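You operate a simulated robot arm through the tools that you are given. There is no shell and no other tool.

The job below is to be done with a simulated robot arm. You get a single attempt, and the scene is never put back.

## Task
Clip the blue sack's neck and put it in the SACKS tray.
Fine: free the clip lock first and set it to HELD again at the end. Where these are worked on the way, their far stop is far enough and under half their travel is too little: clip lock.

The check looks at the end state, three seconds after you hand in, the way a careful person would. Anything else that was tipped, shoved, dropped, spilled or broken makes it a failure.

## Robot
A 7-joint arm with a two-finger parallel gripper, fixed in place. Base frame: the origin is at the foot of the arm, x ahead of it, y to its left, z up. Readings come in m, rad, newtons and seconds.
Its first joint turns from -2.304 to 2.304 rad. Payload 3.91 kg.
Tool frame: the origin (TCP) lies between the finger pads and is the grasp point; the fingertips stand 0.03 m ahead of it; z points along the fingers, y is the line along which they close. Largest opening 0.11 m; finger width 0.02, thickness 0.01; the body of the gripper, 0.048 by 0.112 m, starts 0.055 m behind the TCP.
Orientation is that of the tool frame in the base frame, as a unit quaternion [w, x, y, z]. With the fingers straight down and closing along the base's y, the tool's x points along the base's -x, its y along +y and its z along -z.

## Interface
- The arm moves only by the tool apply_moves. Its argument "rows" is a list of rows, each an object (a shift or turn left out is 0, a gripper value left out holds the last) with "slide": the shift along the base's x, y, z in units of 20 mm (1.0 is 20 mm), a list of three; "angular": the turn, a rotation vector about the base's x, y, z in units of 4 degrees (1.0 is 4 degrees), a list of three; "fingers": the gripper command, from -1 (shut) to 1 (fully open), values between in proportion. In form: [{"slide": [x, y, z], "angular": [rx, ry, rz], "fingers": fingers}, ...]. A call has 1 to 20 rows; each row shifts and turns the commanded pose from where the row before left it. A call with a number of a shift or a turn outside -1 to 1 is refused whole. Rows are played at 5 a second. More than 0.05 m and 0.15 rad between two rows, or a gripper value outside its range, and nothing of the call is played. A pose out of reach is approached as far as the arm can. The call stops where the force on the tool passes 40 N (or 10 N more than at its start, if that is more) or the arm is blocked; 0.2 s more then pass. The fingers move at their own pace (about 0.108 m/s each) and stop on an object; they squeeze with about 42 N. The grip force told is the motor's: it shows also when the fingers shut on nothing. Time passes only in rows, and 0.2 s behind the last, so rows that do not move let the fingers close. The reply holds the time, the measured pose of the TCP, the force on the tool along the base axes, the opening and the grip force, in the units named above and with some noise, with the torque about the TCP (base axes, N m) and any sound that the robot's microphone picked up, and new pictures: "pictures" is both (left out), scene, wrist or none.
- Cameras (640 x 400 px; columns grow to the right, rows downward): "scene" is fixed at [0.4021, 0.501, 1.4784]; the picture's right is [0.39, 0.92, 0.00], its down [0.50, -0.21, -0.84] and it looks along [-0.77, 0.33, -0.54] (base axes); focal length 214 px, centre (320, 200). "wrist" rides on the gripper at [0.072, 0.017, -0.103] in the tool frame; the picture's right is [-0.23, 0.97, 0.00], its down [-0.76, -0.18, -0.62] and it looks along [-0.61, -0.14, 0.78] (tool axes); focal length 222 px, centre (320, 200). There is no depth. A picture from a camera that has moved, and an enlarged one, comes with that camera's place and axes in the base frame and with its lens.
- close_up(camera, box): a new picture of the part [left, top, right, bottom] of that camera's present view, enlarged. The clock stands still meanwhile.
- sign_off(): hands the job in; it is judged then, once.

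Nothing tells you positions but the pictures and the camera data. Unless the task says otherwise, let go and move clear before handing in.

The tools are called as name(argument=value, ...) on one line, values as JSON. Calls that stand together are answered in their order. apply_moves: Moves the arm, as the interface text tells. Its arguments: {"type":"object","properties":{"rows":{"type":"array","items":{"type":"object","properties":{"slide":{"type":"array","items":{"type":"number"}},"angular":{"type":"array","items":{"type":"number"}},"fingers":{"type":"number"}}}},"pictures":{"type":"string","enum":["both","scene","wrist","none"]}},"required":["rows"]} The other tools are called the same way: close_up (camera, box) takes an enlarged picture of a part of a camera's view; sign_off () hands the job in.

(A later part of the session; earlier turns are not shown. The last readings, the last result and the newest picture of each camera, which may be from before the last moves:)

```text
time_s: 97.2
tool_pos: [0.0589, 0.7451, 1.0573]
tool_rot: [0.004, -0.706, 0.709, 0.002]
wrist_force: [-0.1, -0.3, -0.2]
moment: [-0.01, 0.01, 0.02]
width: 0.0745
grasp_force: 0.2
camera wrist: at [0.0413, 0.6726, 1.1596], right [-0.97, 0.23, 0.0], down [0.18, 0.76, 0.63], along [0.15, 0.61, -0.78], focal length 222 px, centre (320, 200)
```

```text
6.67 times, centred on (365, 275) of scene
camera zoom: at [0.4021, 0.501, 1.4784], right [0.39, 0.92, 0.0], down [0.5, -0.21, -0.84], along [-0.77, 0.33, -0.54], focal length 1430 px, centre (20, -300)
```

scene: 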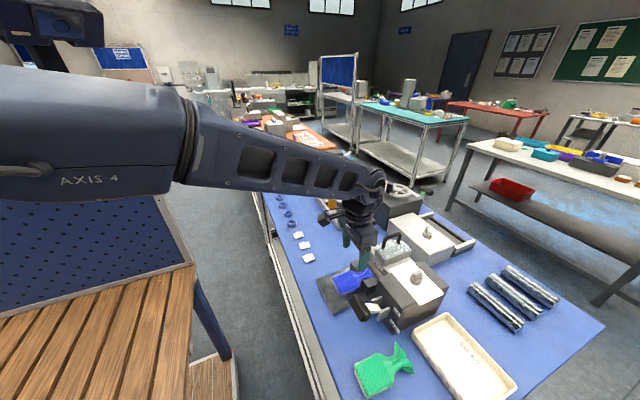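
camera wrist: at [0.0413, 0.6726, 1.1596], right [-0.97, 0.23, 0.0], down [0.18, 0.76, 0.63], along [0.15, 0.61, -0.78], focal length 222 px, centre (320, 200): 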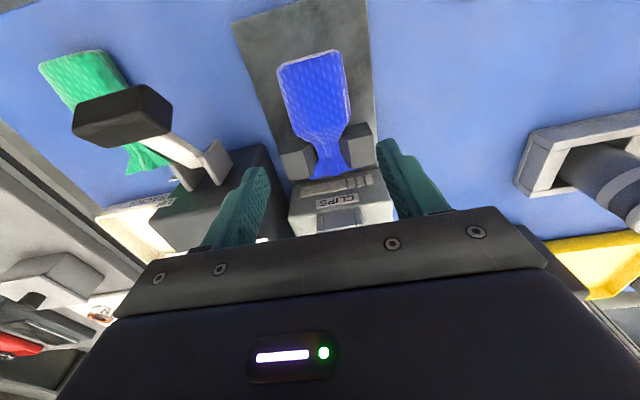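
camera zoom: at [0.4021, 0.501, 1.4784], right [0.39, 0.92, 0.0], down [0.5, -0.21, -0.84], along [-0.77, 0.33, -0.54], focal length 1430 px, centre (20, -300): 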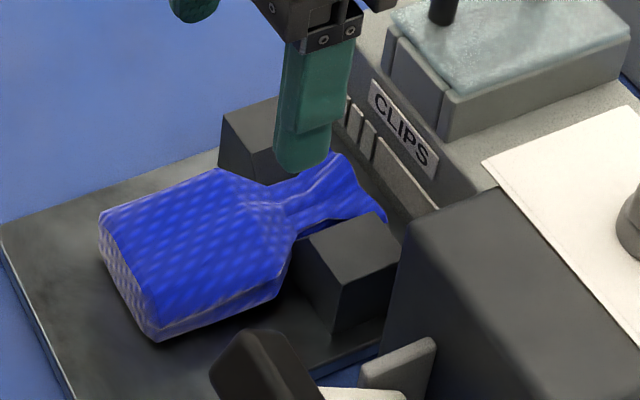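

The neck lies well between the jaws with the tail behind. Now the lever; let me examine it closely.

close_up(camera="scene", box=[340, 270, 420, 330])

close_up(camera="wrist", box=[50, 60, 270, 230])

```text
6.67 times, centred on (380, 300) of scene
camera zoom: at [0.4021, 0.501, 1.4784], right [0.39, 0.92, 0.0], down [0.5, -0.21, -0.84], along [-0.77, 0.33, -0.54], focal length 1430 px, centre (-80, -467)
```

zoom: 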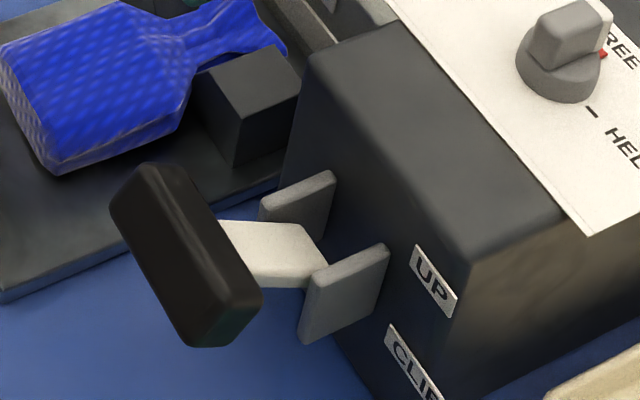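

```text
2.35 times, centred on (160, 145) of wrist
camera zoom: at [0.0413, 0.6726, 1.1596], right [-0.97, 0.23, 0.0], down [0.18, 0.76, 0.63], along [0.15, 0.61, -0.78], focal length 523 px, centre (696, 329)
```

zoom: 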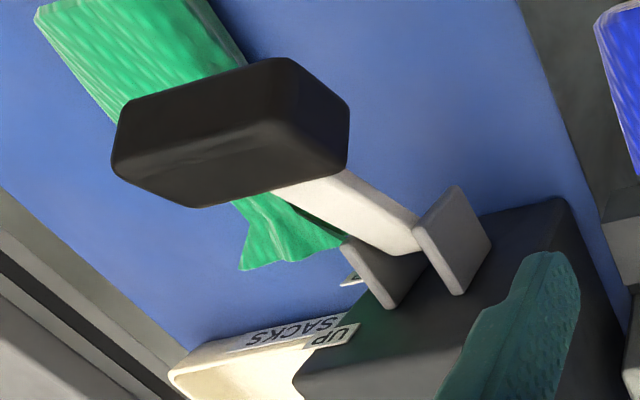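

The lever pivots near (0.181, 0.757, 0.966), with its handle at about (0.184, 0.691, 1.008). I'll pinch the handle by its two ends along x, so it can turn between the pads, and swing it down. First I'll hover over it.

apply_moves(rows=[{"slide": [0, 0, 1], "fingers": 1}, {"slide": [1, -0.2, 0.5]}, {"slide": [1, -0.3, 0]}, {"slide": [1, -0.3, 0]}, {"slide": [1, -0.3, 0]}, {"slide": [1, -0.3, 0]}, {"slide": [1, -0.3, 0]}, {"slide": [0.25, -0.3, 0]}, {}], pictures="wrist")

close_up(camera="wrist", box=[220, 0, 440, 180])

```text
time_s: 99.2
tool_pos: [0.1831, 0.7046, 1.0864]
tool_rot: [0.005, -0.705, 0.709, 0.002]
wrist_force: [-0.2, -0.4, 0.3]
moment: [0.0, -0.02, 0.0]
width: 0.11
grasp_force: 0.0
camera wrist: at [0.1649, 0.6328, 1.1903], right [-0.97, 0.23, 0.0], down [0.18, 0.75, 0.63], along [0.15, 0.61, -0.78], focal length 222 px, centre (320, 200)
```

wrist: 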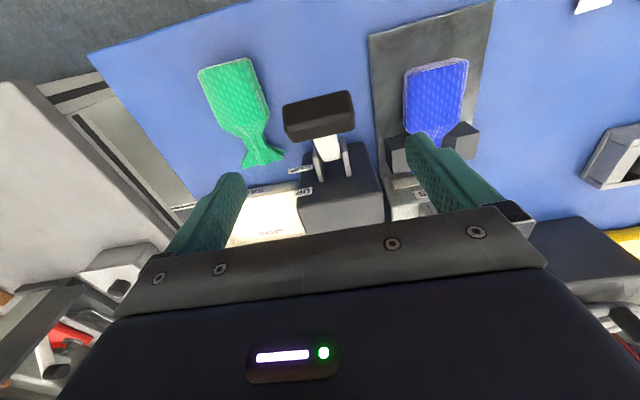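

```text
2.22 times, centred on (330, 90) of wrist
camera zoom: at [0.1649, 0.6328, 1.1903], right [-0.97, 0.23, 0.0], down [0.18, 0.75, 0.63], along [0.15, 0.61, -0.78], focal length 494 px, centre (298, 444)
```

zoom: 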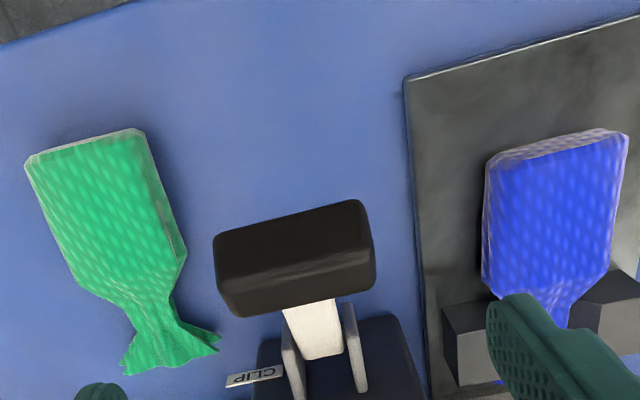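

apply_moves(rows=[{"slide": [-0.12, -0.68, 0], "fingers": 0.6}, {"slide": [0, 0, -1]}, {"slide": [0, 0, -1]}, {"slide": [0, 0, -1]}, {}, {"fingers": 0.1}, {"fingers": -1}, {}, {}], pictures="wrist")

close_up(camera="wrist", box=[220, 60, 440, 240])

close_up(camera="scene", box=[340, 260, 420, 330])

```text
time_s: 101.2
tool_pos: [0.1799, 0.6921, 1.0261]
tool_rot: [0.004, -0.706, 0.709, 0.003]
wrist_force: [-2.8, -0.7, -3.0]
moment: [-0.16, -0.08, 0.35]
width: 0.0557
grasp_force: 44.9
camera wrist: at [0.1626, 0.6195, 1.1292], right [-0.97, 0.23, 0.0], down [0.18, 0.76, 0.63], along [0.15, 0.61, -0.78], focal length 222 px, centre (320, 200)
```

wrist: 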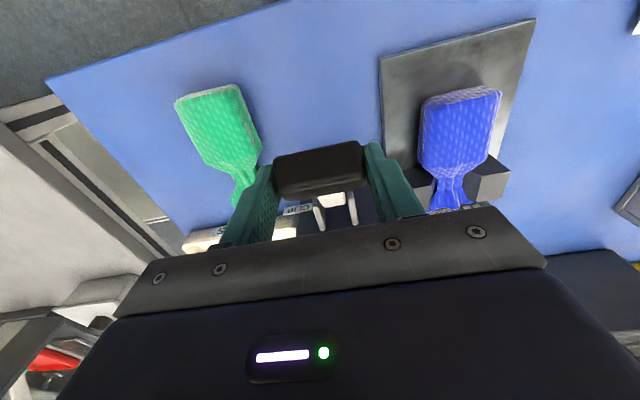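

```text
2.22 times, centred on (330, 150) of wrist
camera zoom: at [0.1626, 0.6195, 1.1292], right [-0.97, 0.23, 0.0], down [0.18, 0.76, 0.63], along [0.15, 0.61, -0.78], focal length 494 px, centre (298, 311)
```

zoom: 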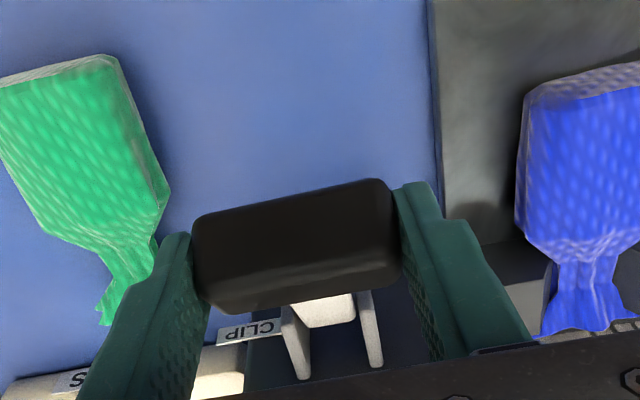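

```text
5.71 times, centred on (380, 295) of scene
camera zoom: at [0.4021, 0.501, 1.4784], right [0.39, 0.92, 0.0], down [0.5, -0.21, -0.84], along [-0.77, 0.33, -0.54], focal length 1226 px, centre (-23, -343)
```

zoom: 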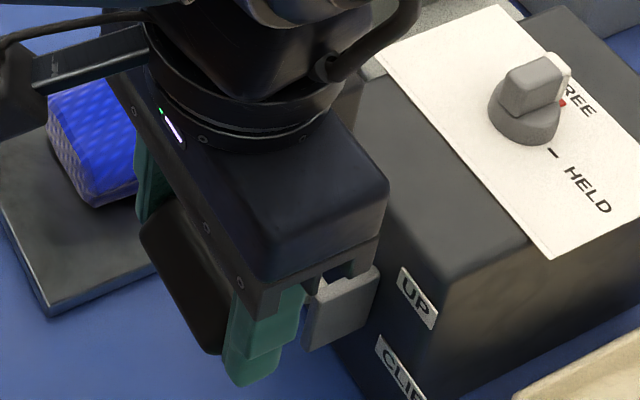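

apply_moves(rows=[{"slide": [0, -0.195, -0.355]}, {"slide": [0, -0.16, -0.375]}, {}], pictures="none")

```text
time_s: 102.0
tool_pos: [0.1808, 0.6824, 1.0142]
tool_rot: [0.003, -0.705, 0.709, 0.003]
wrist_force: [-4.5, 5.1, 17.9]
moment: [1.41, 0.58, 0.33]
width: 0.0563
grasp_force: 45.3
```

apply_moves(rows=[{"slide": [0, -0.17, -0.37]}, {"slide": [0, -0.13, -0.39]}, {"slide": [0, -0.08, -0.4]}, {}], pictures="none")

close_up(camera="scene", box=[330, 250, 420, 330])

```text
time_s: 103.0
tool_pos: [0.1807, 0.6777, 0.989]
tool_rot: [0.003, -0.705, 0.709, 0.002]
wrist_force: [-15.4, -2.5, 14.9]
moment: [1.04, 0.49, 0.6]
width: 0.0557
grasp_force: 45.0
```

```text
5.00 times, centred on (375, 290) of scene
camera zoom: at [0.4021, 0.501, 1.4784], right [0.39, 0.92, 0.0], down [0.5, -0.21, -0.84], along [-0.77, 0.33, -0.54], focal length 1072 px, centre (45, -250)
```

zoom: 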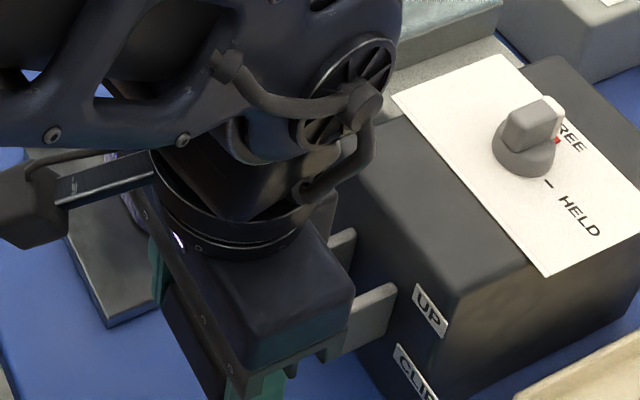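

apply_moves(rows=[{"slide": [-0.04, -0.04, -0.41]}, {"slide": [0, 0.01, -0.405]}, {"slide": [0, 0.04, -0.405]}, {}], pictures="none")

```text
time_s: 104.0
tool_pos: [0.1805, 0.6771, 0.964]
tool_rot: [0.004, -0.705, 0.709, 0.002]
wrist_force: [-6.5, -1.2, 15.0]
moment: [1.04, 0.14, 0.86]
width: 0.0556
grasp_force: 45.4
```

apply_moves(rows=[{"slide": [0, 0.08, -0.4]}, {"slide": [0, 0.12, -0.385]}, {}], pictures="wrist")

close_up(camera="wrist", box=[220, 60, 440, 240])

close_up(camera="scene", box=[330, 250, 420, 330])

```text
time_s: 104.8
tool_pos: [0.18, 0.6795, 0.9474]
tool_rot: [0.004, -0.705, 0.709, 0.003]
wrist_force: [-6.6, -7.6, 15.9]
moment: [1.12, -0.01, 0.64]
width: 0.0559
grasp_force: 44.8
camera wrist: at [0.1626, 0.6075, 1.0514], right [-0.97, 0.23, 0.0], down [0.18, 0.75, 0.63], along [0.15, 0.61, -0.78], focal length 222 px, centre (320, 200)
```

wrist: 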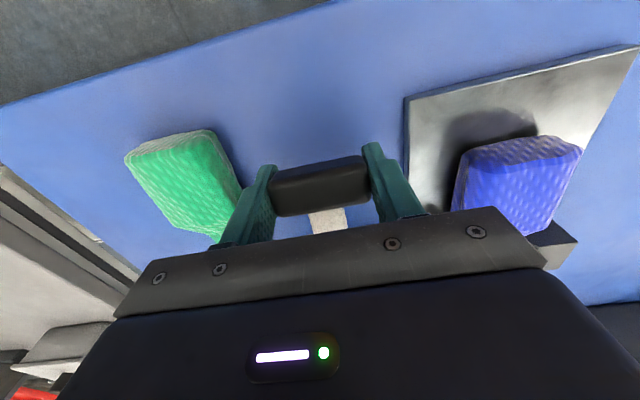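

```text
2.22 times, centred on (330, 150) of wrist
camera zoom: at [0.1626, 0.6075, 1.0514], right [-0.97, 0.23, 0.0], down [0.18, 0.75, 0.63], along [0.15, 0.61, -0.78], focal length 494 px, centre (298, 311)
```

zoom: 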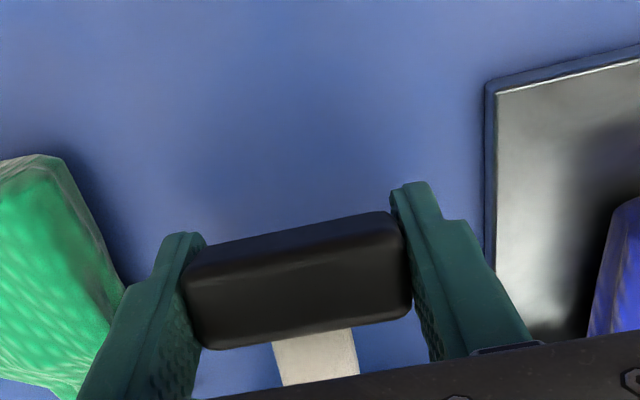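

```text
5.00 times, centred on (375, 290) of scene
camera zoom: at [0.4021, 0.501, 1.4784], right [0.39, 0.92, 0.0], down [0.5, -0.21, -0.84], along [-0.77, 0.33, -0.54], focal length 1072 px, centre (45, -250)
```

zoom: 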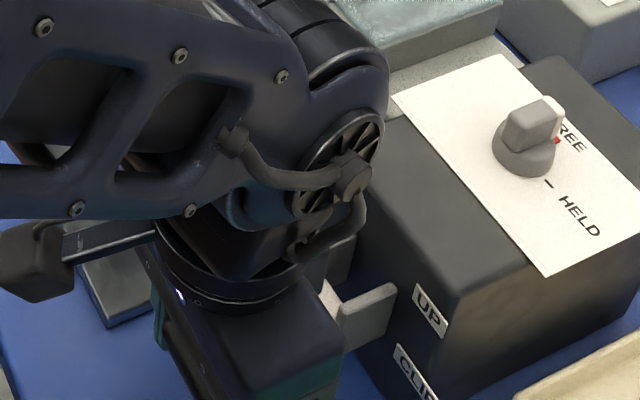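

apply_moves(rows=[{"slide": [0, 0.06, -0.2]}, {"slide": [0, 0.07, -0.2]}, {"slide": [0, 0.07, -0.2]}, {}], pictures="none")

```text
time_s: 105.5
tool_pos: [0.1797, 0.6827, 0.9404]
tool_rot: [0.003, -0.706, 0.708, 0.002]
wrist_force: [-0.7, -15.6, 16.5]
moment: [-0.61, -0.1, 0.42]
width: 0.0557
grasp_force: 45.0
stopped in row 3: the force on the tool passed its limit at 44 N (the readings are from after the stop); the commanded pose is now the measured one
```

The lever hit its far stop at CLIP. Now I'll swing it back up along the same arc.

apply_moves(rows=[{"slide": [0, -0.14, 0.35]}, {"slide": [0, -0.06, 0.42]}, {"slide": [0, -0.06, 0.41]}, {"slide": [0, 0, 0.42]}, {"slide": [0, 0.01, 0.42]}, {"slide": [0, 0.02, 0.41]}, {}], pictures="none")

```text
time_s: 107.1
tool_pos: [0.1803, 0.6798, 0.9867]
tool_rot: [0.004, -0.706, 0.709, 0.002]
wrist_force: [-12.1, 9.8, -16.4]
moment: [-1.06, 0.32, 0.88]
width: 0.0557
grasp_force: 45.2
```

apply_moves(rows=[{"slide": [0, 0.07, 0.42]}, {"slide": [0, 0.08, 0.42]}, {"slide": [0, 0.13, 0.42]}, {"slide": [0, 0.2, 0.35]}, {"slide": [0, 0.2, 0.3]}, {}], pictures="none")

```text
time_s: 108.4
tool_pos: [0.1795, 0.6902, 1.0229]
tool_rot: [0.001, -0.705, 0.709, 0.0]
wrist_force: [-0.6, 0.0, -3.3]
moment: [1.33, 0.42, 0.56]
width: 0.056
grasp_force: 45.2
stopped in row 6: the force on the tool passed its limit at 42 N (the readings are from after the stop); the commanded pose is now the measured one
```

Lever is back at its UP stop. Releasing and checking the sack's neck.

apply_moves(rows=[{"fingers": 0.4}, {}, {"slide": [0, 0, 1]}, {"slide": [0, 0, 1]}, {"slide": [0, 0, 1]}, {"slide": [-0.5, 0.5, 1]}, {"slide": [-1, 0.8, 0]}, {"slide": [-1, 0.8, 0]}, {"slide": [-1, 0.8, 0]}, {"slide": [-1, 0.8, 0]}, {"slide": [-1, 0.5, 0]}, {}], pictures="both")

close_up(camera="wrist", box=[220, 0, 420, 160])

close_up(camera="scene", box=[325, 245, 425, 325])

```text
time_s: 111.0
tool_pos: [0.0707, 0.7755, 1.1036]
tool_rot: [0.001, -0.705, 0.709, 0.0]
wrist_force: [-0.5, -0.3, -0.2]
moment: [-0.03, -0.01, 0.01]
width: 0.0769
grasp_force: 0.0
camera wrist: at [0.053, 0.7044, 1.2064], right [-0.97, 0.23, 0.0], down [0.18, 0.76, 0.62], along [0.15, 0.61, -0.78], focal length 222 px, centre (320, 200)
```

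scene: 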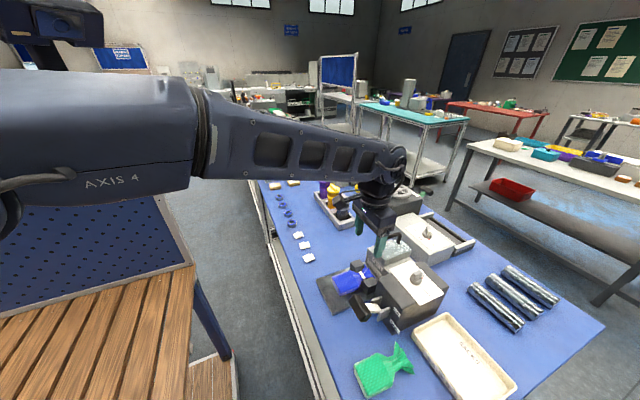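
wrist: 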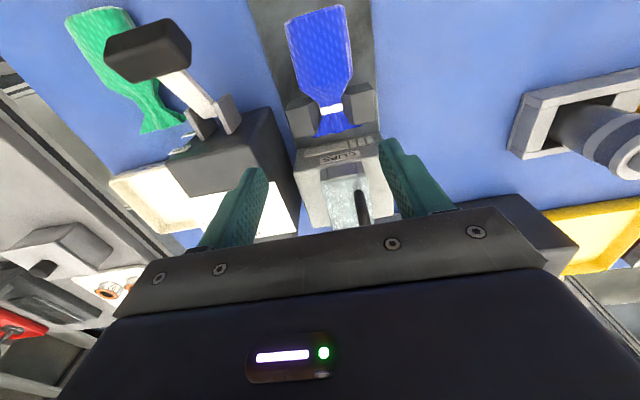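

```text
2.50 times, centred on (320, 80) of wrist
camera zoom: at [0.053, 0.7044, 1.2064], right [-0.97, 0.23, 0.0], down [0.18, 0.76, 0.62], along [0.15, 0.61, -0.78], focal length 555 px, centre (320, 500)
```

zoom: 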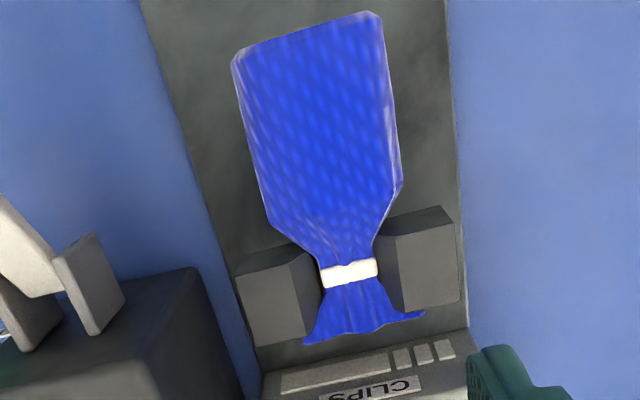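

```text
5.00 times, centred on (375, 285) of scene
camera zoom: at [0.4021, 0.501, 1.4784], right [0.39, 0.92, 0.0], down [0.5, -0.21, -0.84], along [-0.77, 0.33, -0.54], focal length 1072 px, centre (45, -225)
```

zoom: 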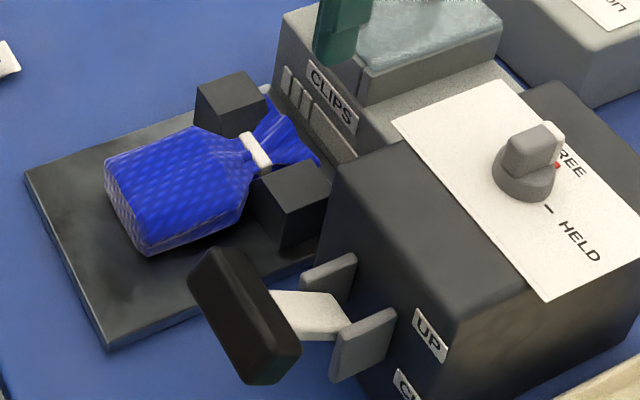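

The white clip is on the blue sack's neck and the lever is UP. Now I'll regrasp the sack by its body, a bit higher this time, and lift it straight out.

apply_moves(rows=[{"slide": [-0.6, -0.8, 0], "fingers": 0.38}, {"slide": [0, -0.77, 0]}, {"slide": [0, 0, -1]}, {"slide": [0, 0, -1]}, {"slide": [0, 0, -1]}, {"slide": [0, 0, -1]}, {"slide": [0, 0, -1]}, {}], pictures="wrist")

close_up(camera="wrist", box=[220, 60, 420, 240])

close_up(camera="scene", box=[325, 230, 425, 310])

```text
time_s: 112.8
tool_pos: [0.0576, 0.7432, 1.0031]
tool_rot: [0.002, -0.705, 0.709, 0.0]
wrist_force: [0.1, -0.3, 0.3]
moment: [0.0, -0.02, 0.0]
width: 0.0756
grasp_force: 0.1
camera wrist: at [0.0401, 0.6721, 1.1072], right [-0.97, 0.23, 0.0], down [0.18, 0.76, 0.62], along [0.15, 0.61, -0.78], focal length 222 px, centre (320, 200)
```

wrist: 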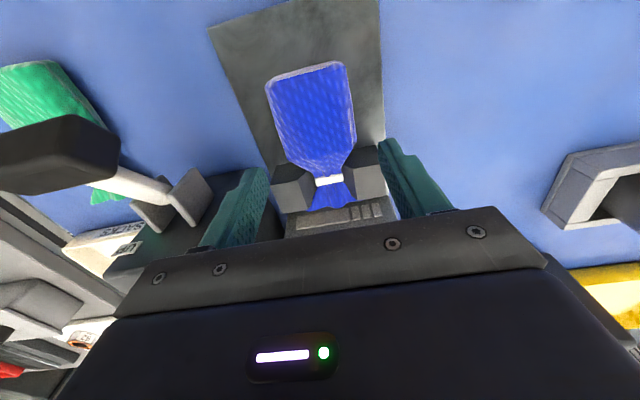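

```text
2.22 times, centred on (320, 150) of wrist
camera zoom: at [0.0401, 0.6721, 1.1072], right [-0.97, 0.23, 0.0], down [0.18, 0.76, 0.62], along [0.15, 0.61, -0.78], focal length 494 px, centre (320, 311)
```

zoom: 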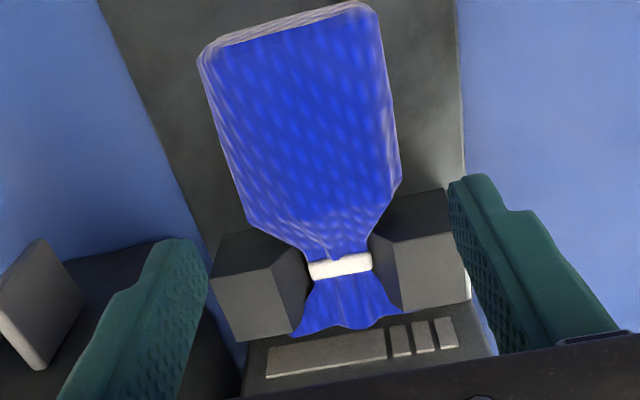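

```text
5.00 times, centred on (375, 270) of scene
camera zoom: at [0.4021, 0.501, 1.4784], right [0.39, 0.92, 0.0], down [0.5, -0.21, -0.84], along [-0.77, 0.33, -0.54], focal length 1072 px, centre (45, -150)
```

zoom: 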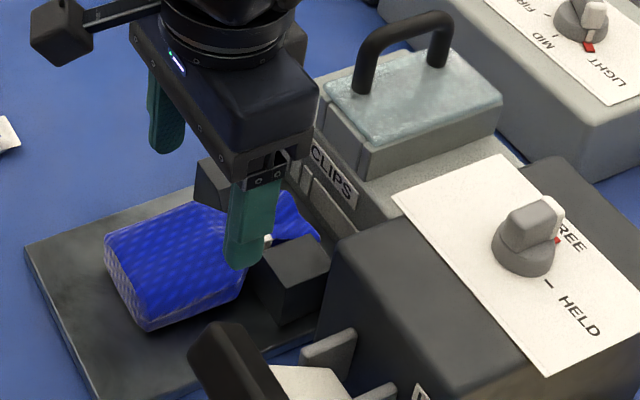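

apply_moves(rows=[{"slide": [0.05, 0.02, -0.9]}, {"slide": [0, 0, -0.8]}, {"slide": [0, 0, -0.7]}, {}, {"fingers": 0.1}, {"fingers": -1}, {}, {}], pictures="none")

apply_moves(rows=[{"slide": [0, 0, 0.4]}, {"slide": [0, 0, 0.6]}, {"slide": [0, 0, 1]}, {"slide": [0, 0, 1]}, {"slide": [0, 0, 1]}, {"slide": [0, 0, 1]}, {"slide": [0, 0, 1]}, {"slide": [0, 0, 1]}, {"slide": [0, 0, 1]}, {"slide": [0, 0, 1]}, {"slide": [0, 0, 1]}, {}], pictures="both")

close_up(camera="scene", box=[325, 205, 425, 285])

```text
time_s: 114.6
tool_pos: [0.0591, 0.7445, 0.9559]
tool_rot: [0.001, -0.706, 0.709, 0.001]
wrist_force: [-1.1, 0.3, -0.1]
moment: [0.01, 0.0, -0.06]
width: 0.0533
grasp_force: 41.3
```

```text
time_s: 117.2
tool_pos: [0.059, 0.7444, 1.1552]
tool_rot: [0.001, -0.705, 0.709, -0.001]
wrist_force: [-0.6, -0.1, -1.8]
moment: [0.04, 0.0, 0.01]
width: 0.0532
grasp_force: 42.1
camera wrist: at [0.0423, 0.6728, 1.2588], right [-0.97, 0.23, 0.0], down [0.18, 0.76, 0.62], along [0.15, 0.61, -0.78], focal length 222 px, centre (320, 200)
```

scene: 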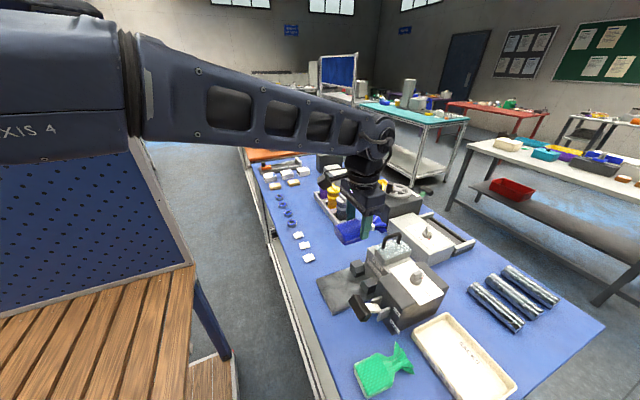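
wrist: 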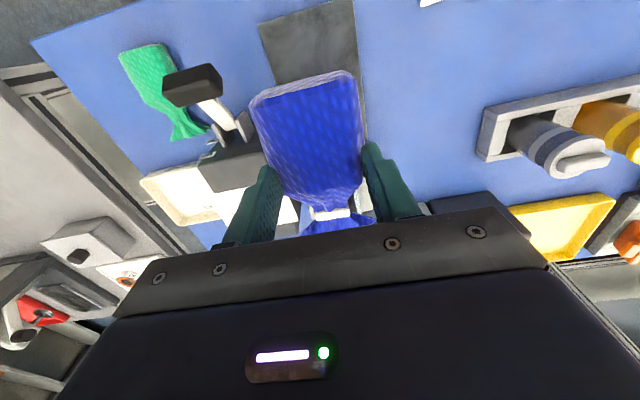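

```text
5.00 times, centred on (375, 245) of scene
camera zoom: at [0.4021, 0.501, 1.4784], right [0.39, 0.92, 0.0], down [0.5, -0.21, -0.84], along [-0.77, 0.33, -0.54], focal length 1072 px, centre (45, -25)
```

zoom: 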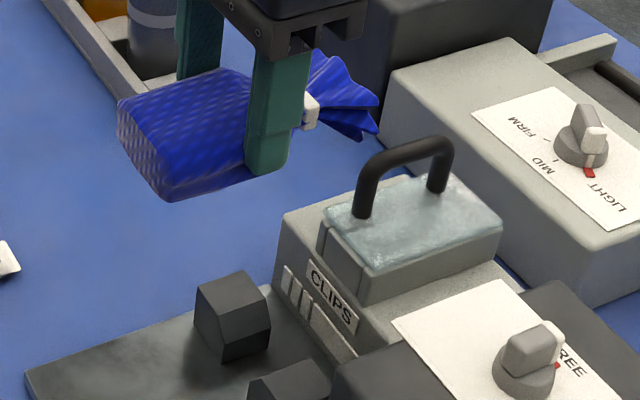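

Lifted cleanly with the clip on. The sack (127 mm) is longer than the tray's y-width, so I'll turn it 90° on the way, with the tail toward +x, along the tray's long side.

apply_moves(rows=[{"slide": [0.6, 0.3, 0], "angular": [0, 0, -1]}, {"slide": [0.6, 0.3, 0], "angular": [0, 0, -1]}, {"slide": [0.6, 0.3, 0], "angular": [0, 0, -1]}, {"slide": [0.6, 0.3, 0], "angular": [0, 0, -1]}, {"slide": [0.6, 0.3, 0], "angular": [0, 0, -1]}, {"slide": [0.6, 0.3, 0], "angular": [0, 0, -1]}, {"slide": [0.6, 0.3, 0], "angular": [0, 0, -1]}, {"slide": [0.6, 0.3, 0], "angular": [0, 0, -1]}, {"slide": [0.6, 0.3, 0], "angular": [0, 0, -1]}, {"slide": [0.6, 0.3, 0], "angular": [0, 0, -1]}, {"slide": [0.6, 0.3, 0], "angular": [0, 0, -1]}, {"slide": [0.6, 0.3, 0], "angular": [0, 0, -1]}, {"slide": [0.6, 0.3, 0], "angular": [0, 0, -1]}, {"slide": [0.6, 0.3, 0], "angular": [0, 0, -1]}, {"slide": [0.6, 0.3, 0], "angular": [0, 0, -1]}, {"slide": [0.6, 0.3, 0], "angular": [0, 0, -1]}, {"slide": [0.6, 0.3, 0], "angular": [0, 0, -1]}, {"slide": [0.6, 0.3, 0], "angular": [0, 0, -1]}, {"slide": [0.6, 0.3, 0], "angular": [0, 0, -1]}, {"slide": [0.6, 0.3, 0], "angular": [0, 0, -1]}], pictures="none")

apply_moves(rows=[{"slide": [0.3, 0.15, 0], "angular": [0, 0, -1]}, {"slide": [0.1, 0.05, 0], "angular": [0, 0, -1]}, {"angular": [0, 0, -0.5]}, {}], pictures="both")

close_up(camera="wrist", box=[200, 40, 440, 240])

close_up(camera="scene", box=[380, 260, 540, 400])

```text
time_s: 121.4
tool_pos: [0.2996, 0.8632, 1.1558]
tool_rot: [0.0, -0.085, 0.996, -0.001]
wrist_force: [1.3, 0.4, -1.9]
moment: [0.03, -0.05, -0.03]
width: 0.0532
grasp_force: 42.4
```

```text
time_s: 122.4
tool_pos: [0.3069, 0.8656, 1.1559]
tool_rot: [0.001, 0.002, 1.0, -0.001]
wrist_force: [0.7, 0.7, -2.2]
moment: [0.01, -0.05, 0.0]
width: 0.0536
grasp_force: 42.0
camera wrist: at [0.2346, 0.8857, 1.2587], right [0.23, 0.97, 0.0], down [0.76, -0.18, 0.62], along [0.61, -0.15, -0.78], focal length 222 px, centre (320, 200)
```

scene: 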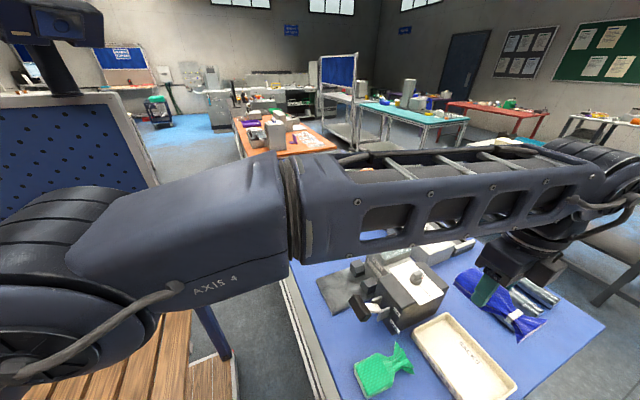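
wrist: 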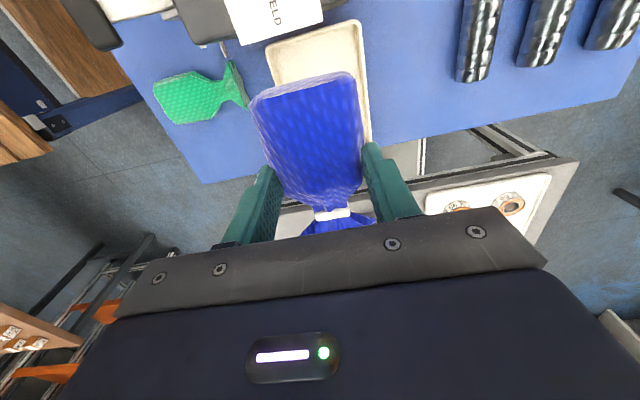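

```text
2.00 times, centred on (320, 140) of wrist
camera zoom: at [0.2346, 0.8857, 1.2587], right [0.23, 0.97, 0.0], down [0.76, -0.18, 0.62], along [0.61, -0.15, -0.78], focal length 444 px, centre (320, 320)
```

zoom: 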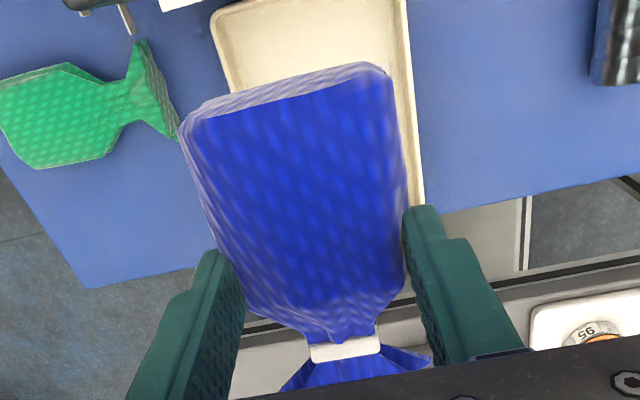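

```text
2.86 times, centred on (460, 330) of scene
camera zoom: at [0.4021, 0.501, 1.4784], right [0.39, 0.92, 0.0], down [0.5, -0.21, -0.84], along [-0.77, 0.33, -0.54], focal length 613 px, centre (-80, -171)
```

zoom: 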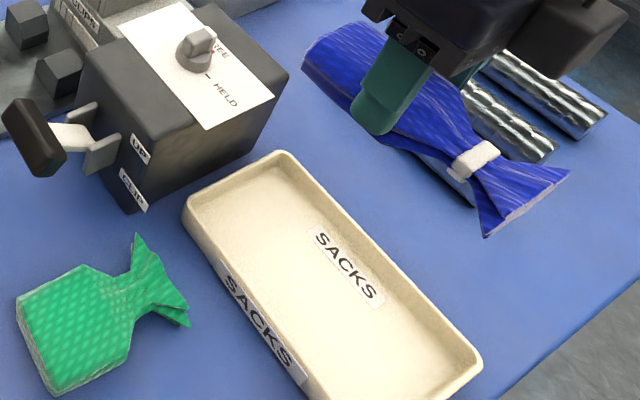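

The tray's rim spans about x 0.245–0.408, y 0.813–0.931. I'll centre the sack over it and lower.

apply_moves(rows=[{"slide": [0.15, 0.22, -1]}, {"slide": [0, 0, -1]}, {"slide": [0, 0, -1]}, {"slide": [0, 0, -1]}, {"slide": [0, 0, -1]}, {"slide": [0, 0, -1]}, {"slide": [0, 0, -1]}, {}], pictures="both")

close_up(camera="wrist", box=[200, 40, 440, 240])

close_up(camera="scene", box=[380, 260, 540, 400])

```text
time_s: 124.2
tool_pos: [0.3107, 0.8728, 1.0144]
tool_rot: [0.0, 0.003, 1.0, -0.002]
wrist_force: [-0.6, -0.2, -1.3]
moment: [0.0, -0.03, 0.01]
width: 0.0532
grasp_force: 42.4
camera wrist: at [0.2378, 0.8911, 1.1173], right [0.23, 0.97, 0.0], down [0.76, -0.18, 0.62], along [0.61, -0.15, -0.78], focal length 222 px, centre (320, 200)
```

scene: 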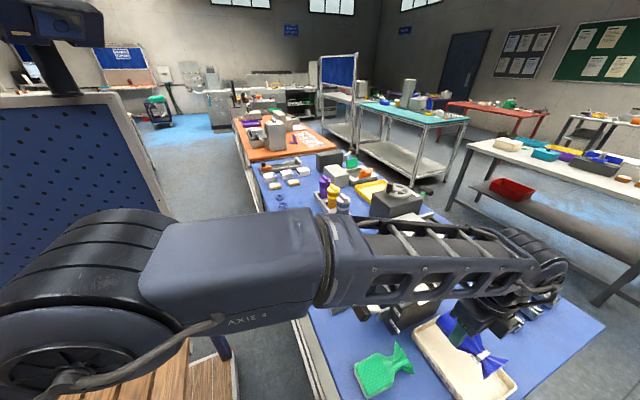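
wrist: 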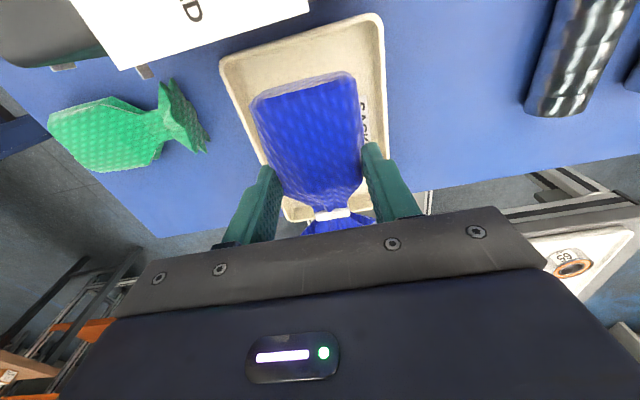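

```text
2.00 times, centred on (320, 140) of wrist
camera zoom: at [0.2378, 0.8911, 1.1173], right [0.23, 0.97, 0.0], down [0.76, -0.18, 0.62], along [0.61, -0.15, -0.78], focal length 444 px, centre (320, 320)
```

zoom: 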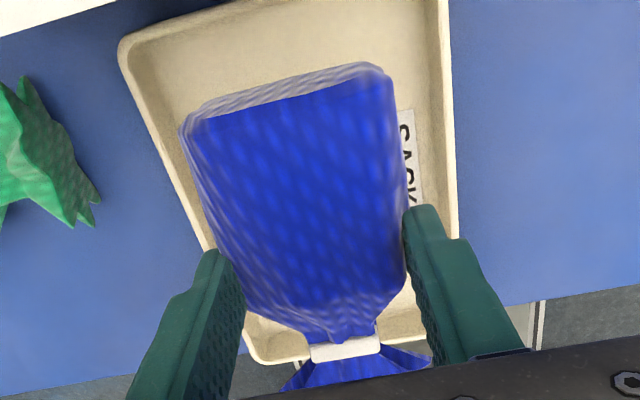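

```text
2.86 times, centred on (460, 330) of scene
camera zoom: at [0.4021, 0.501, 1.4784], right [0.39, 0.92, 0.0], down [0.5, -0.21, -0.84], along [-0.77, 0.33, -0.54], focal length 613 px, centre (-80, -171)
```

zoom: 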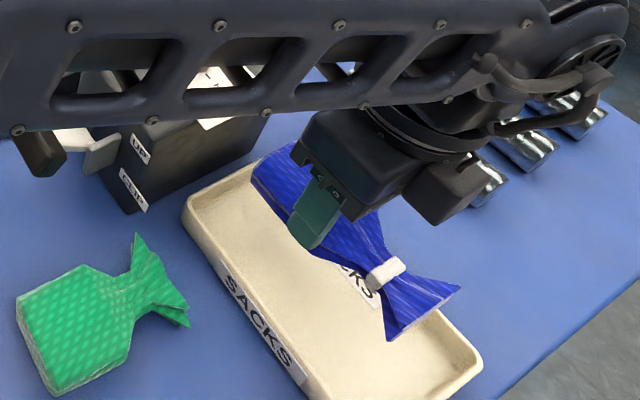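

Well centred in the tray. Lowering until it touches.

apply_moves(rows=[{"slide": [0, -0.03, -0.7]}, {"slide": [0, 0, -0.7]}, {"slide": [0, 0, -0.7]}, {"slide": [0, 0, -0.5]}, {"slide": [0, 0, -0.15]}, {"slide": [0, 0, -0.1]}, {"slide": [0, 0, -0.1]}, {}], pictures="wrist")

close_up(camera="scene", box=[380, 260, 540, 400])

```text
time_s: 126.0
tool_pos: [0.3101, 0.8714, 0.9566]
tool_rot: [0.002, 0.003, 1.0, -0.003]
wrist_force: [0.1, 0.1, -2.1]
moment: [-0.02, -0.02, 0.02]
width: 0.0532
grasp_force: 41.6
camera wrist: at [0.2374, 0.8899, 1.0595], right [0.23, 0.97, 0.0], down [0.76, -0.18, 0.62], along [0.61, -0.15, -0.78], focal length 222 px, centre (320, 200)
```

wrist: 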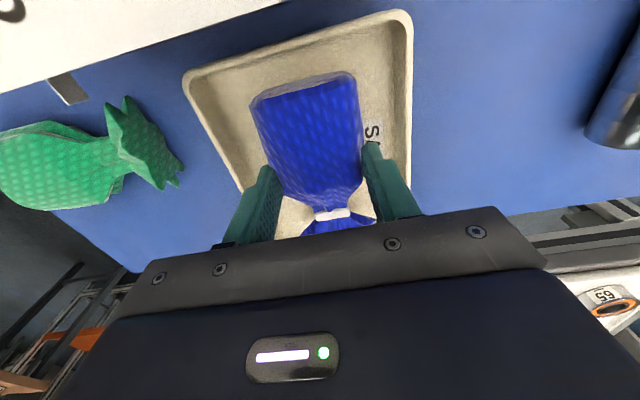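

```text
2.86 times, centred on (460, 330) of scene
camera zoom: at [0.4021, 0.501, 1.4784], right [0.39, 0.92, 0.0], down [0.5, -0.21, -0.84], along [-0.77, 0.33, -0.54], focal length 613 px, centre (-80, -171)
```

zoom: 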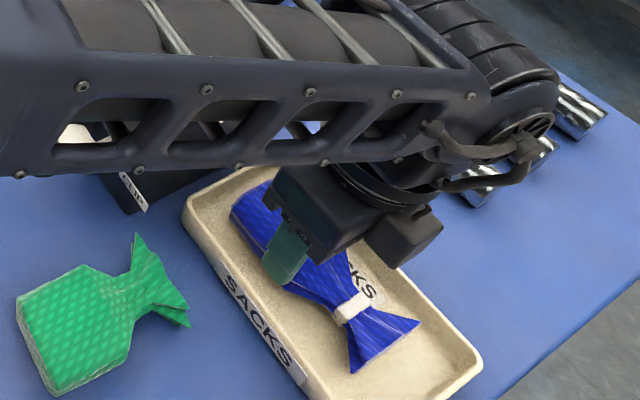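

apply_moves(rows=[{"slide": [0, 0, -0.1]}, {"slide": [0, 0, -0.1]}, {"slide": [0, 0, -0.1]}, {}], pictures="none")

```text
time_s: 127.0
tool_pos: [0.3102, 0.8711, 0.9509]
tool_rot: [0.001, 0.002, 1.0, -0.001]
wrist_force: [-0.6, -1.5, 4.5]
moment: [0.02, 0.24, 0.05]
width: 0.0532
grasp_force: 41.7
```

Light contact with the tray floor. Opening just enough and rising.

apply_moves(rows=[{"slide": [0, 0, -0.03]}, {"fingers": 0.2}, {}, {}, {"slide": [0, 0, 0.4]}, {"slide": [0, 0, 0.8]}, {"slide": [0, 0, 1]}, {"slide": [0, 0, 1]}, {"slide": [0, 0, 1]}, {"slide": [0, 0, 1]}, {"slide": [0, 0, 1]}, {"slide": [0, 0, 1]}, {"slide": [0, 0, 1]}, {"slide": [0, 0, 1]}, {}], pictures="both")

close_up(camera="wrist", box=[200, 0, 440, 180])

close_up(camera="scene", box=[380, 260, 540, 400])

```text
time_s: 130.2
tool_pos: [0.3098, 0.8708, 1.1339]
tool_rot: [0.001, 0.002, 1.0, 0.0]
wrist_force: [-0.1, 0.2, 0.4]
moment: [0.01, 0.03, 0.01]
width: 0.0663
grasp_force: 0.0
camera wrist: at [0.2377, 0.8897, 1.2364], right [0.23, 0.97, 0.0], down [0.76, -0.18, 0.62], along [0.61, -0.15, -0.78], focal length 222 px, centre (320, 200)
```

scene: 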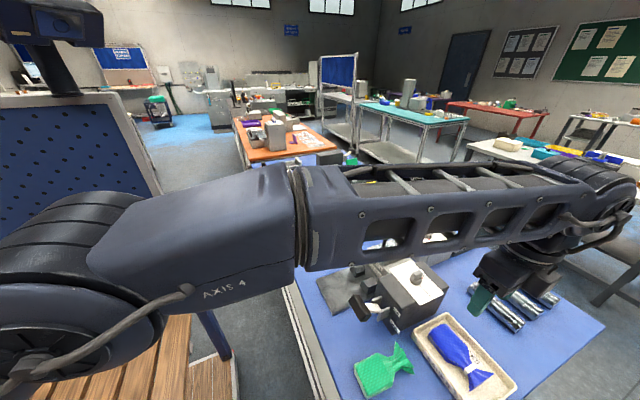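
wrist: 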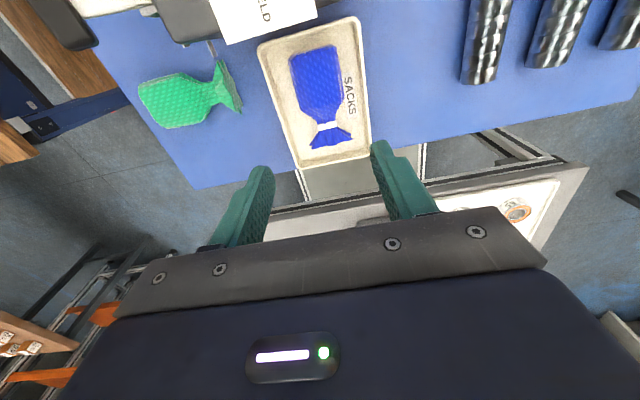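

```text
2.22 times, centred on (320, 90) of wrist
camera zoom: at [0.2377, 0.8897, 1.2364], right [0.23, 0.97, 0.0], down [0.76, -0.18, 0.62], along [0.61, -0.15, -0.78], focal length 494 px, centre (320, 444)
```

zoom: 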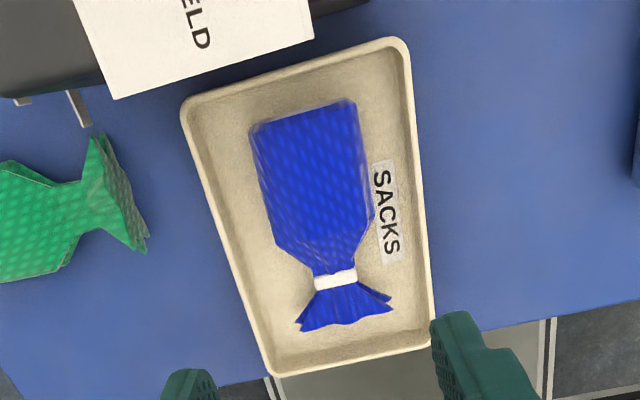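

```text
2.86 times, centred on (460, 330) of scene
camera zoom: at [0.4021, 0.501, 1.4784], right [0.39, 0.92, 0.0], down [0.5, -0.21, -0.84], along [-0.77, 0.33, -0.54], focal length 613 px, centre (-80, -171)
```

zoom: 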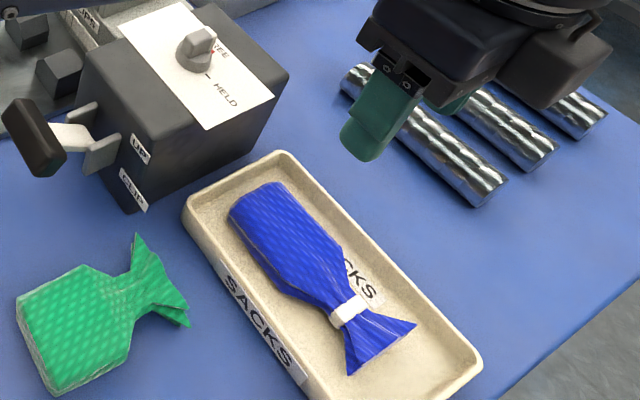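

The clipped sack lies in the SACKS tray. Last job is setting the lock back to HELD: return over the knob with the gripper turned to close along x.

apply_moves(rows=[{"slide": [-0.32, -0.05, 0], "angular": [0, 0, 1], "fingers": 0}, {"slide": [-0.32, -0.05, 0], "angular": [0, 0, 1]}, {"slide": [-0.32, -0.05, 0], "angular": [0, 0, 1]}, {"slide": [-0.32, -0.05, 0], "angular": [0, 0, 1]}, {"slide": [-0.32, -0.05, 0], "angular": [0, 0, 1]}, {"slide": [-0.32, -0.05, 0], "angular": [0, 0, 1]}, {"slide": [-0.32, -0.05, 0], "angular": [0, 0, 1]}, {"slide": [-0.32, -0.05, 0], "angular": [0, 0, 1]}, {"slide": [-0.32, -0.05, 0], "angular": [0, 0, 1]}, {"slide": [-0.32, -0.05, 0], "angular": [0, 0, 1]}, {"slide": [-0.32, -0.05, 0], "angular": [0, 0, 1]}, {"slide": [-0.32, -0.05, 0], "angular": [0, 0, 1]}, {"slide": [-0.32, -0.05, 0], "angular": [0, 0, 1]}, {"slide": [-0.32, -0.05, 0], "angular": [0, 0, 1]}, {"slide": [-0.32, -0.05, 0], "angular": [0, 0, 1]}, {"slide": [-0.32, -0.05, 0], "angular": [0, 0, 1]}, {"slide": [-0.32, -0.05, 0], "angular": [0, 0, 1]}, {"slide": [-0.32, -0.05, 0], "angular": [0, 0, 1]}, {"slide": [-0.32, -0.05, 0], "angular": [0, 0, 1]}, {"slide": [-0.32, -0.05, 0], "angular": [0, 0, 1]}], pictures="none")

apply_moves(rows=[{"slide": [-0.08, 0, 0], "angular": [0, 0, 1]}, {"angular": [0, 0, 1]}, {"angular": [0, 0, 0.5]}, {}], pictures="wrist")

close_up(camera="wrist", box=[230, 50, 390, 170])

```text
time_s: 134.4
tool_pos: [0.183, 0.8509, 1.1336]
tool_rot: [0.002, -0.642, 0.766, 0.001]
wrist_force: [-0.4, -0.6, -0.1]
moment: [-0.03, 0.0, 0.0]
width: 0.0547
grasp_force: 0.1
```

```text
time_s: 135.4
tool_pos: [0.1813, 0.8516, 1.133]
tool_rot: [0.001, -0.706, 0.709, 0.001]
wrist_force: [-0.4, 0.2, 0.1]
moment: [0.0, 0.02, 0.01]
width: 0.0552
grasp_force: 0.1
camera wrist: at [0.1631, 0.7795, 1.2365], right [-0.97, 0.23, 0.0], down [0.18, 0.76, 0.62], along [0.15, 0.61, -0.78], focal length 222 px, centre (320, 200)
```

wrist: 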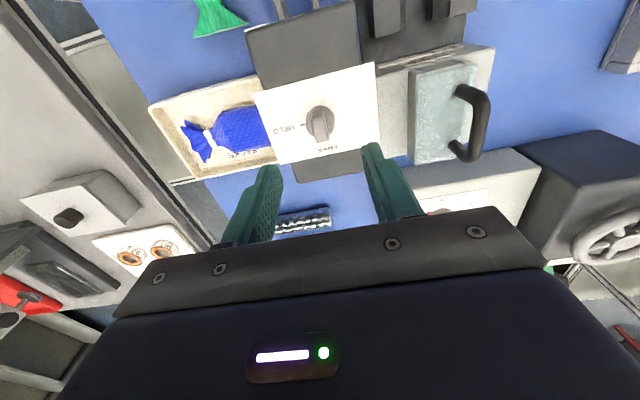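

```text
3.33 times, centred on (310, 110) of wrist
camera zoom: at [0.1631, 0.7795, 1.2365], right [-0.97, 0.23, 0.0], down [0.18, 0.76, 0.62], along [0.15, 0.61, -0.78], focal length 740 px, centre (353, 500)
```

zoom: 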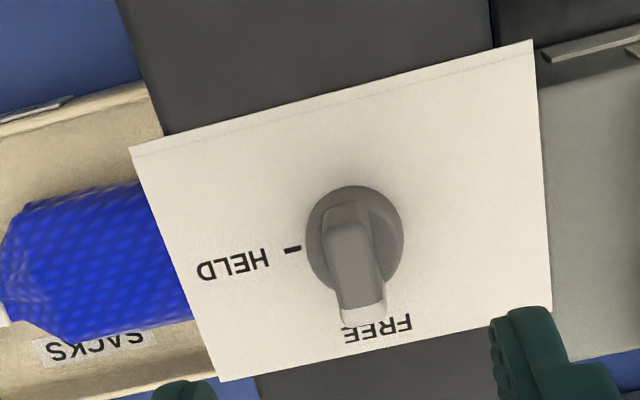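

apply_moves(rows=[{"slide": [-0.05, -0.04, -1]}, {"slide": [0, 0, -1]}, {"slide": [0, 0, -1]}, {"slide": [0, 0, -0.25]}, {}, {"fingers": -0.6}, {"fingers": -1}, {}, {}], pictures="none")

```text
time_s: 137.4
tool_pos: [0.1804, 0.8496, 1.0679]
tool_rot: [0.001, -0.705, 0.709, -0.001]
wrist_force: [7.8, -1.5, -1.8]
moment: [0.05, 0.08, 0.04]
width: 0.012
grasp_force: 44.8
```

Good grip on the bar. Turning −90° in stages.

apply_moves(rows=[{"slide": [0.03, 0, 0], "angular": [0, 0, -1]}, {"angular": [0, 0, -1]}, {"angular": [0, 0, -1]}, {"angular": [0, 0, -1]}, {"angular": [0, 0, -1]}, {"angular": [0, 0, -1]}], pictures="none")

apply_moves(rows=[{"angular": [0, 0, -1]}, {"angular": [0, 0, -1]}, {"angular": [0, 0, -1]}, {"angular": [0, 0, -1]}, {"angular": [0, 0, -1]}, {"angular": [0, 0, -1]}], pictures="none")

```text
time_s: 138.8
tool_pos: [0.1797, 0.85, 1.0678]
tool_rot: [0.001, -0.542, 0.84, -0.001]
wrist_force: [6.0, -4.7, -16.9]
moment: [1.19, -0.43, -0.01]
width: 0.0118
grasp_force: 44.8
```

```text
time_s: 140.2
tool_pos: [0.1804, 0.849, 1.0668]
tool_rot: [0.0, -0.356, 0.934, -0.001]
wrist_force: [-2.9, -26.9, -27.5]
moment: [-0.45, 0.47, 0.01]
width: 0.0118
grasp_force: 44.8
```

apply_moves(rows=[{"slide": [0, -0.07, -0.06], "angular": [0, 0, -1]}, {"angular": [0, 0, -1]}, {"angular": [0, 0, -1]}], pictures="none")

```text
time_s: 141.0
tool_pos: [0.1797, 0.8501, 1.0684]
tool_rot: [0.001, -0.256, 0.967, 0.001]
wrist_force: [-2.6, 1.7, -15.2]
moment: [0.09, 0.06, -0.01]
width: 0.0118
grasp_force: 45.0
```

apply_moves(rows=[{"slide": [0, 0, -0.03], "angular": [0, 0, -1]}, {"angular": [0, 0, -1]}, {"angular": [0, 0, -1]}, {"angular": [0, 0, -1]}], pictures="none")

apply_moves(rows=[{"angular": [0, 0, -1]}, {"angular": [0, 0, -1]}, {"angular": [0, 0, -1]}, {"angular": [0, 0, -0.5]}, {}], pictures="wrist")

```text
time_s: 142.0
tool_pos: [0.1797, 0.8501, 1.0676]
tool_rot: [0.001, -0.119, 0.993, 0.001]
wrist_force: [-5.4, 22.9, 3.0]
moment: [0.73, -0.59, -0.02]
width: 0.0117
grasp_force: 45.0
```

```text
time_s: 143.3
tool_pos: [0.1801, 0.8504, 1.0672]
tool_rot: [0.001, 0.003, 1.0, 0.001]
wrist_force: [0.6, 7.0, -2.7]
moment: [0.25, -0.35, 0.22]
width: 0.0117
grasp_force: 44.8
stopped in row 5: the force on the tool passed its limit at 40 N (the readings are from after the stop); the commanded pose is now the measured one
camera wrist: at [0.1076, 0.8684, 1.1708], right [0.23, 0.97, 0.0], down [0.76, -0.18, 0.62], along [0.61, -0.14, -0.78], focal length 222 px, centre (320, 200)
```

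wrist: 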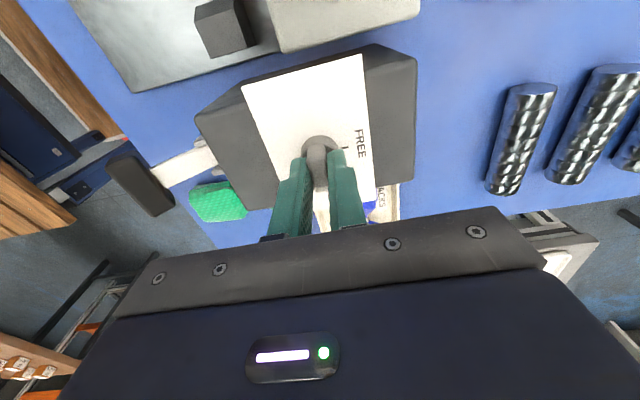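

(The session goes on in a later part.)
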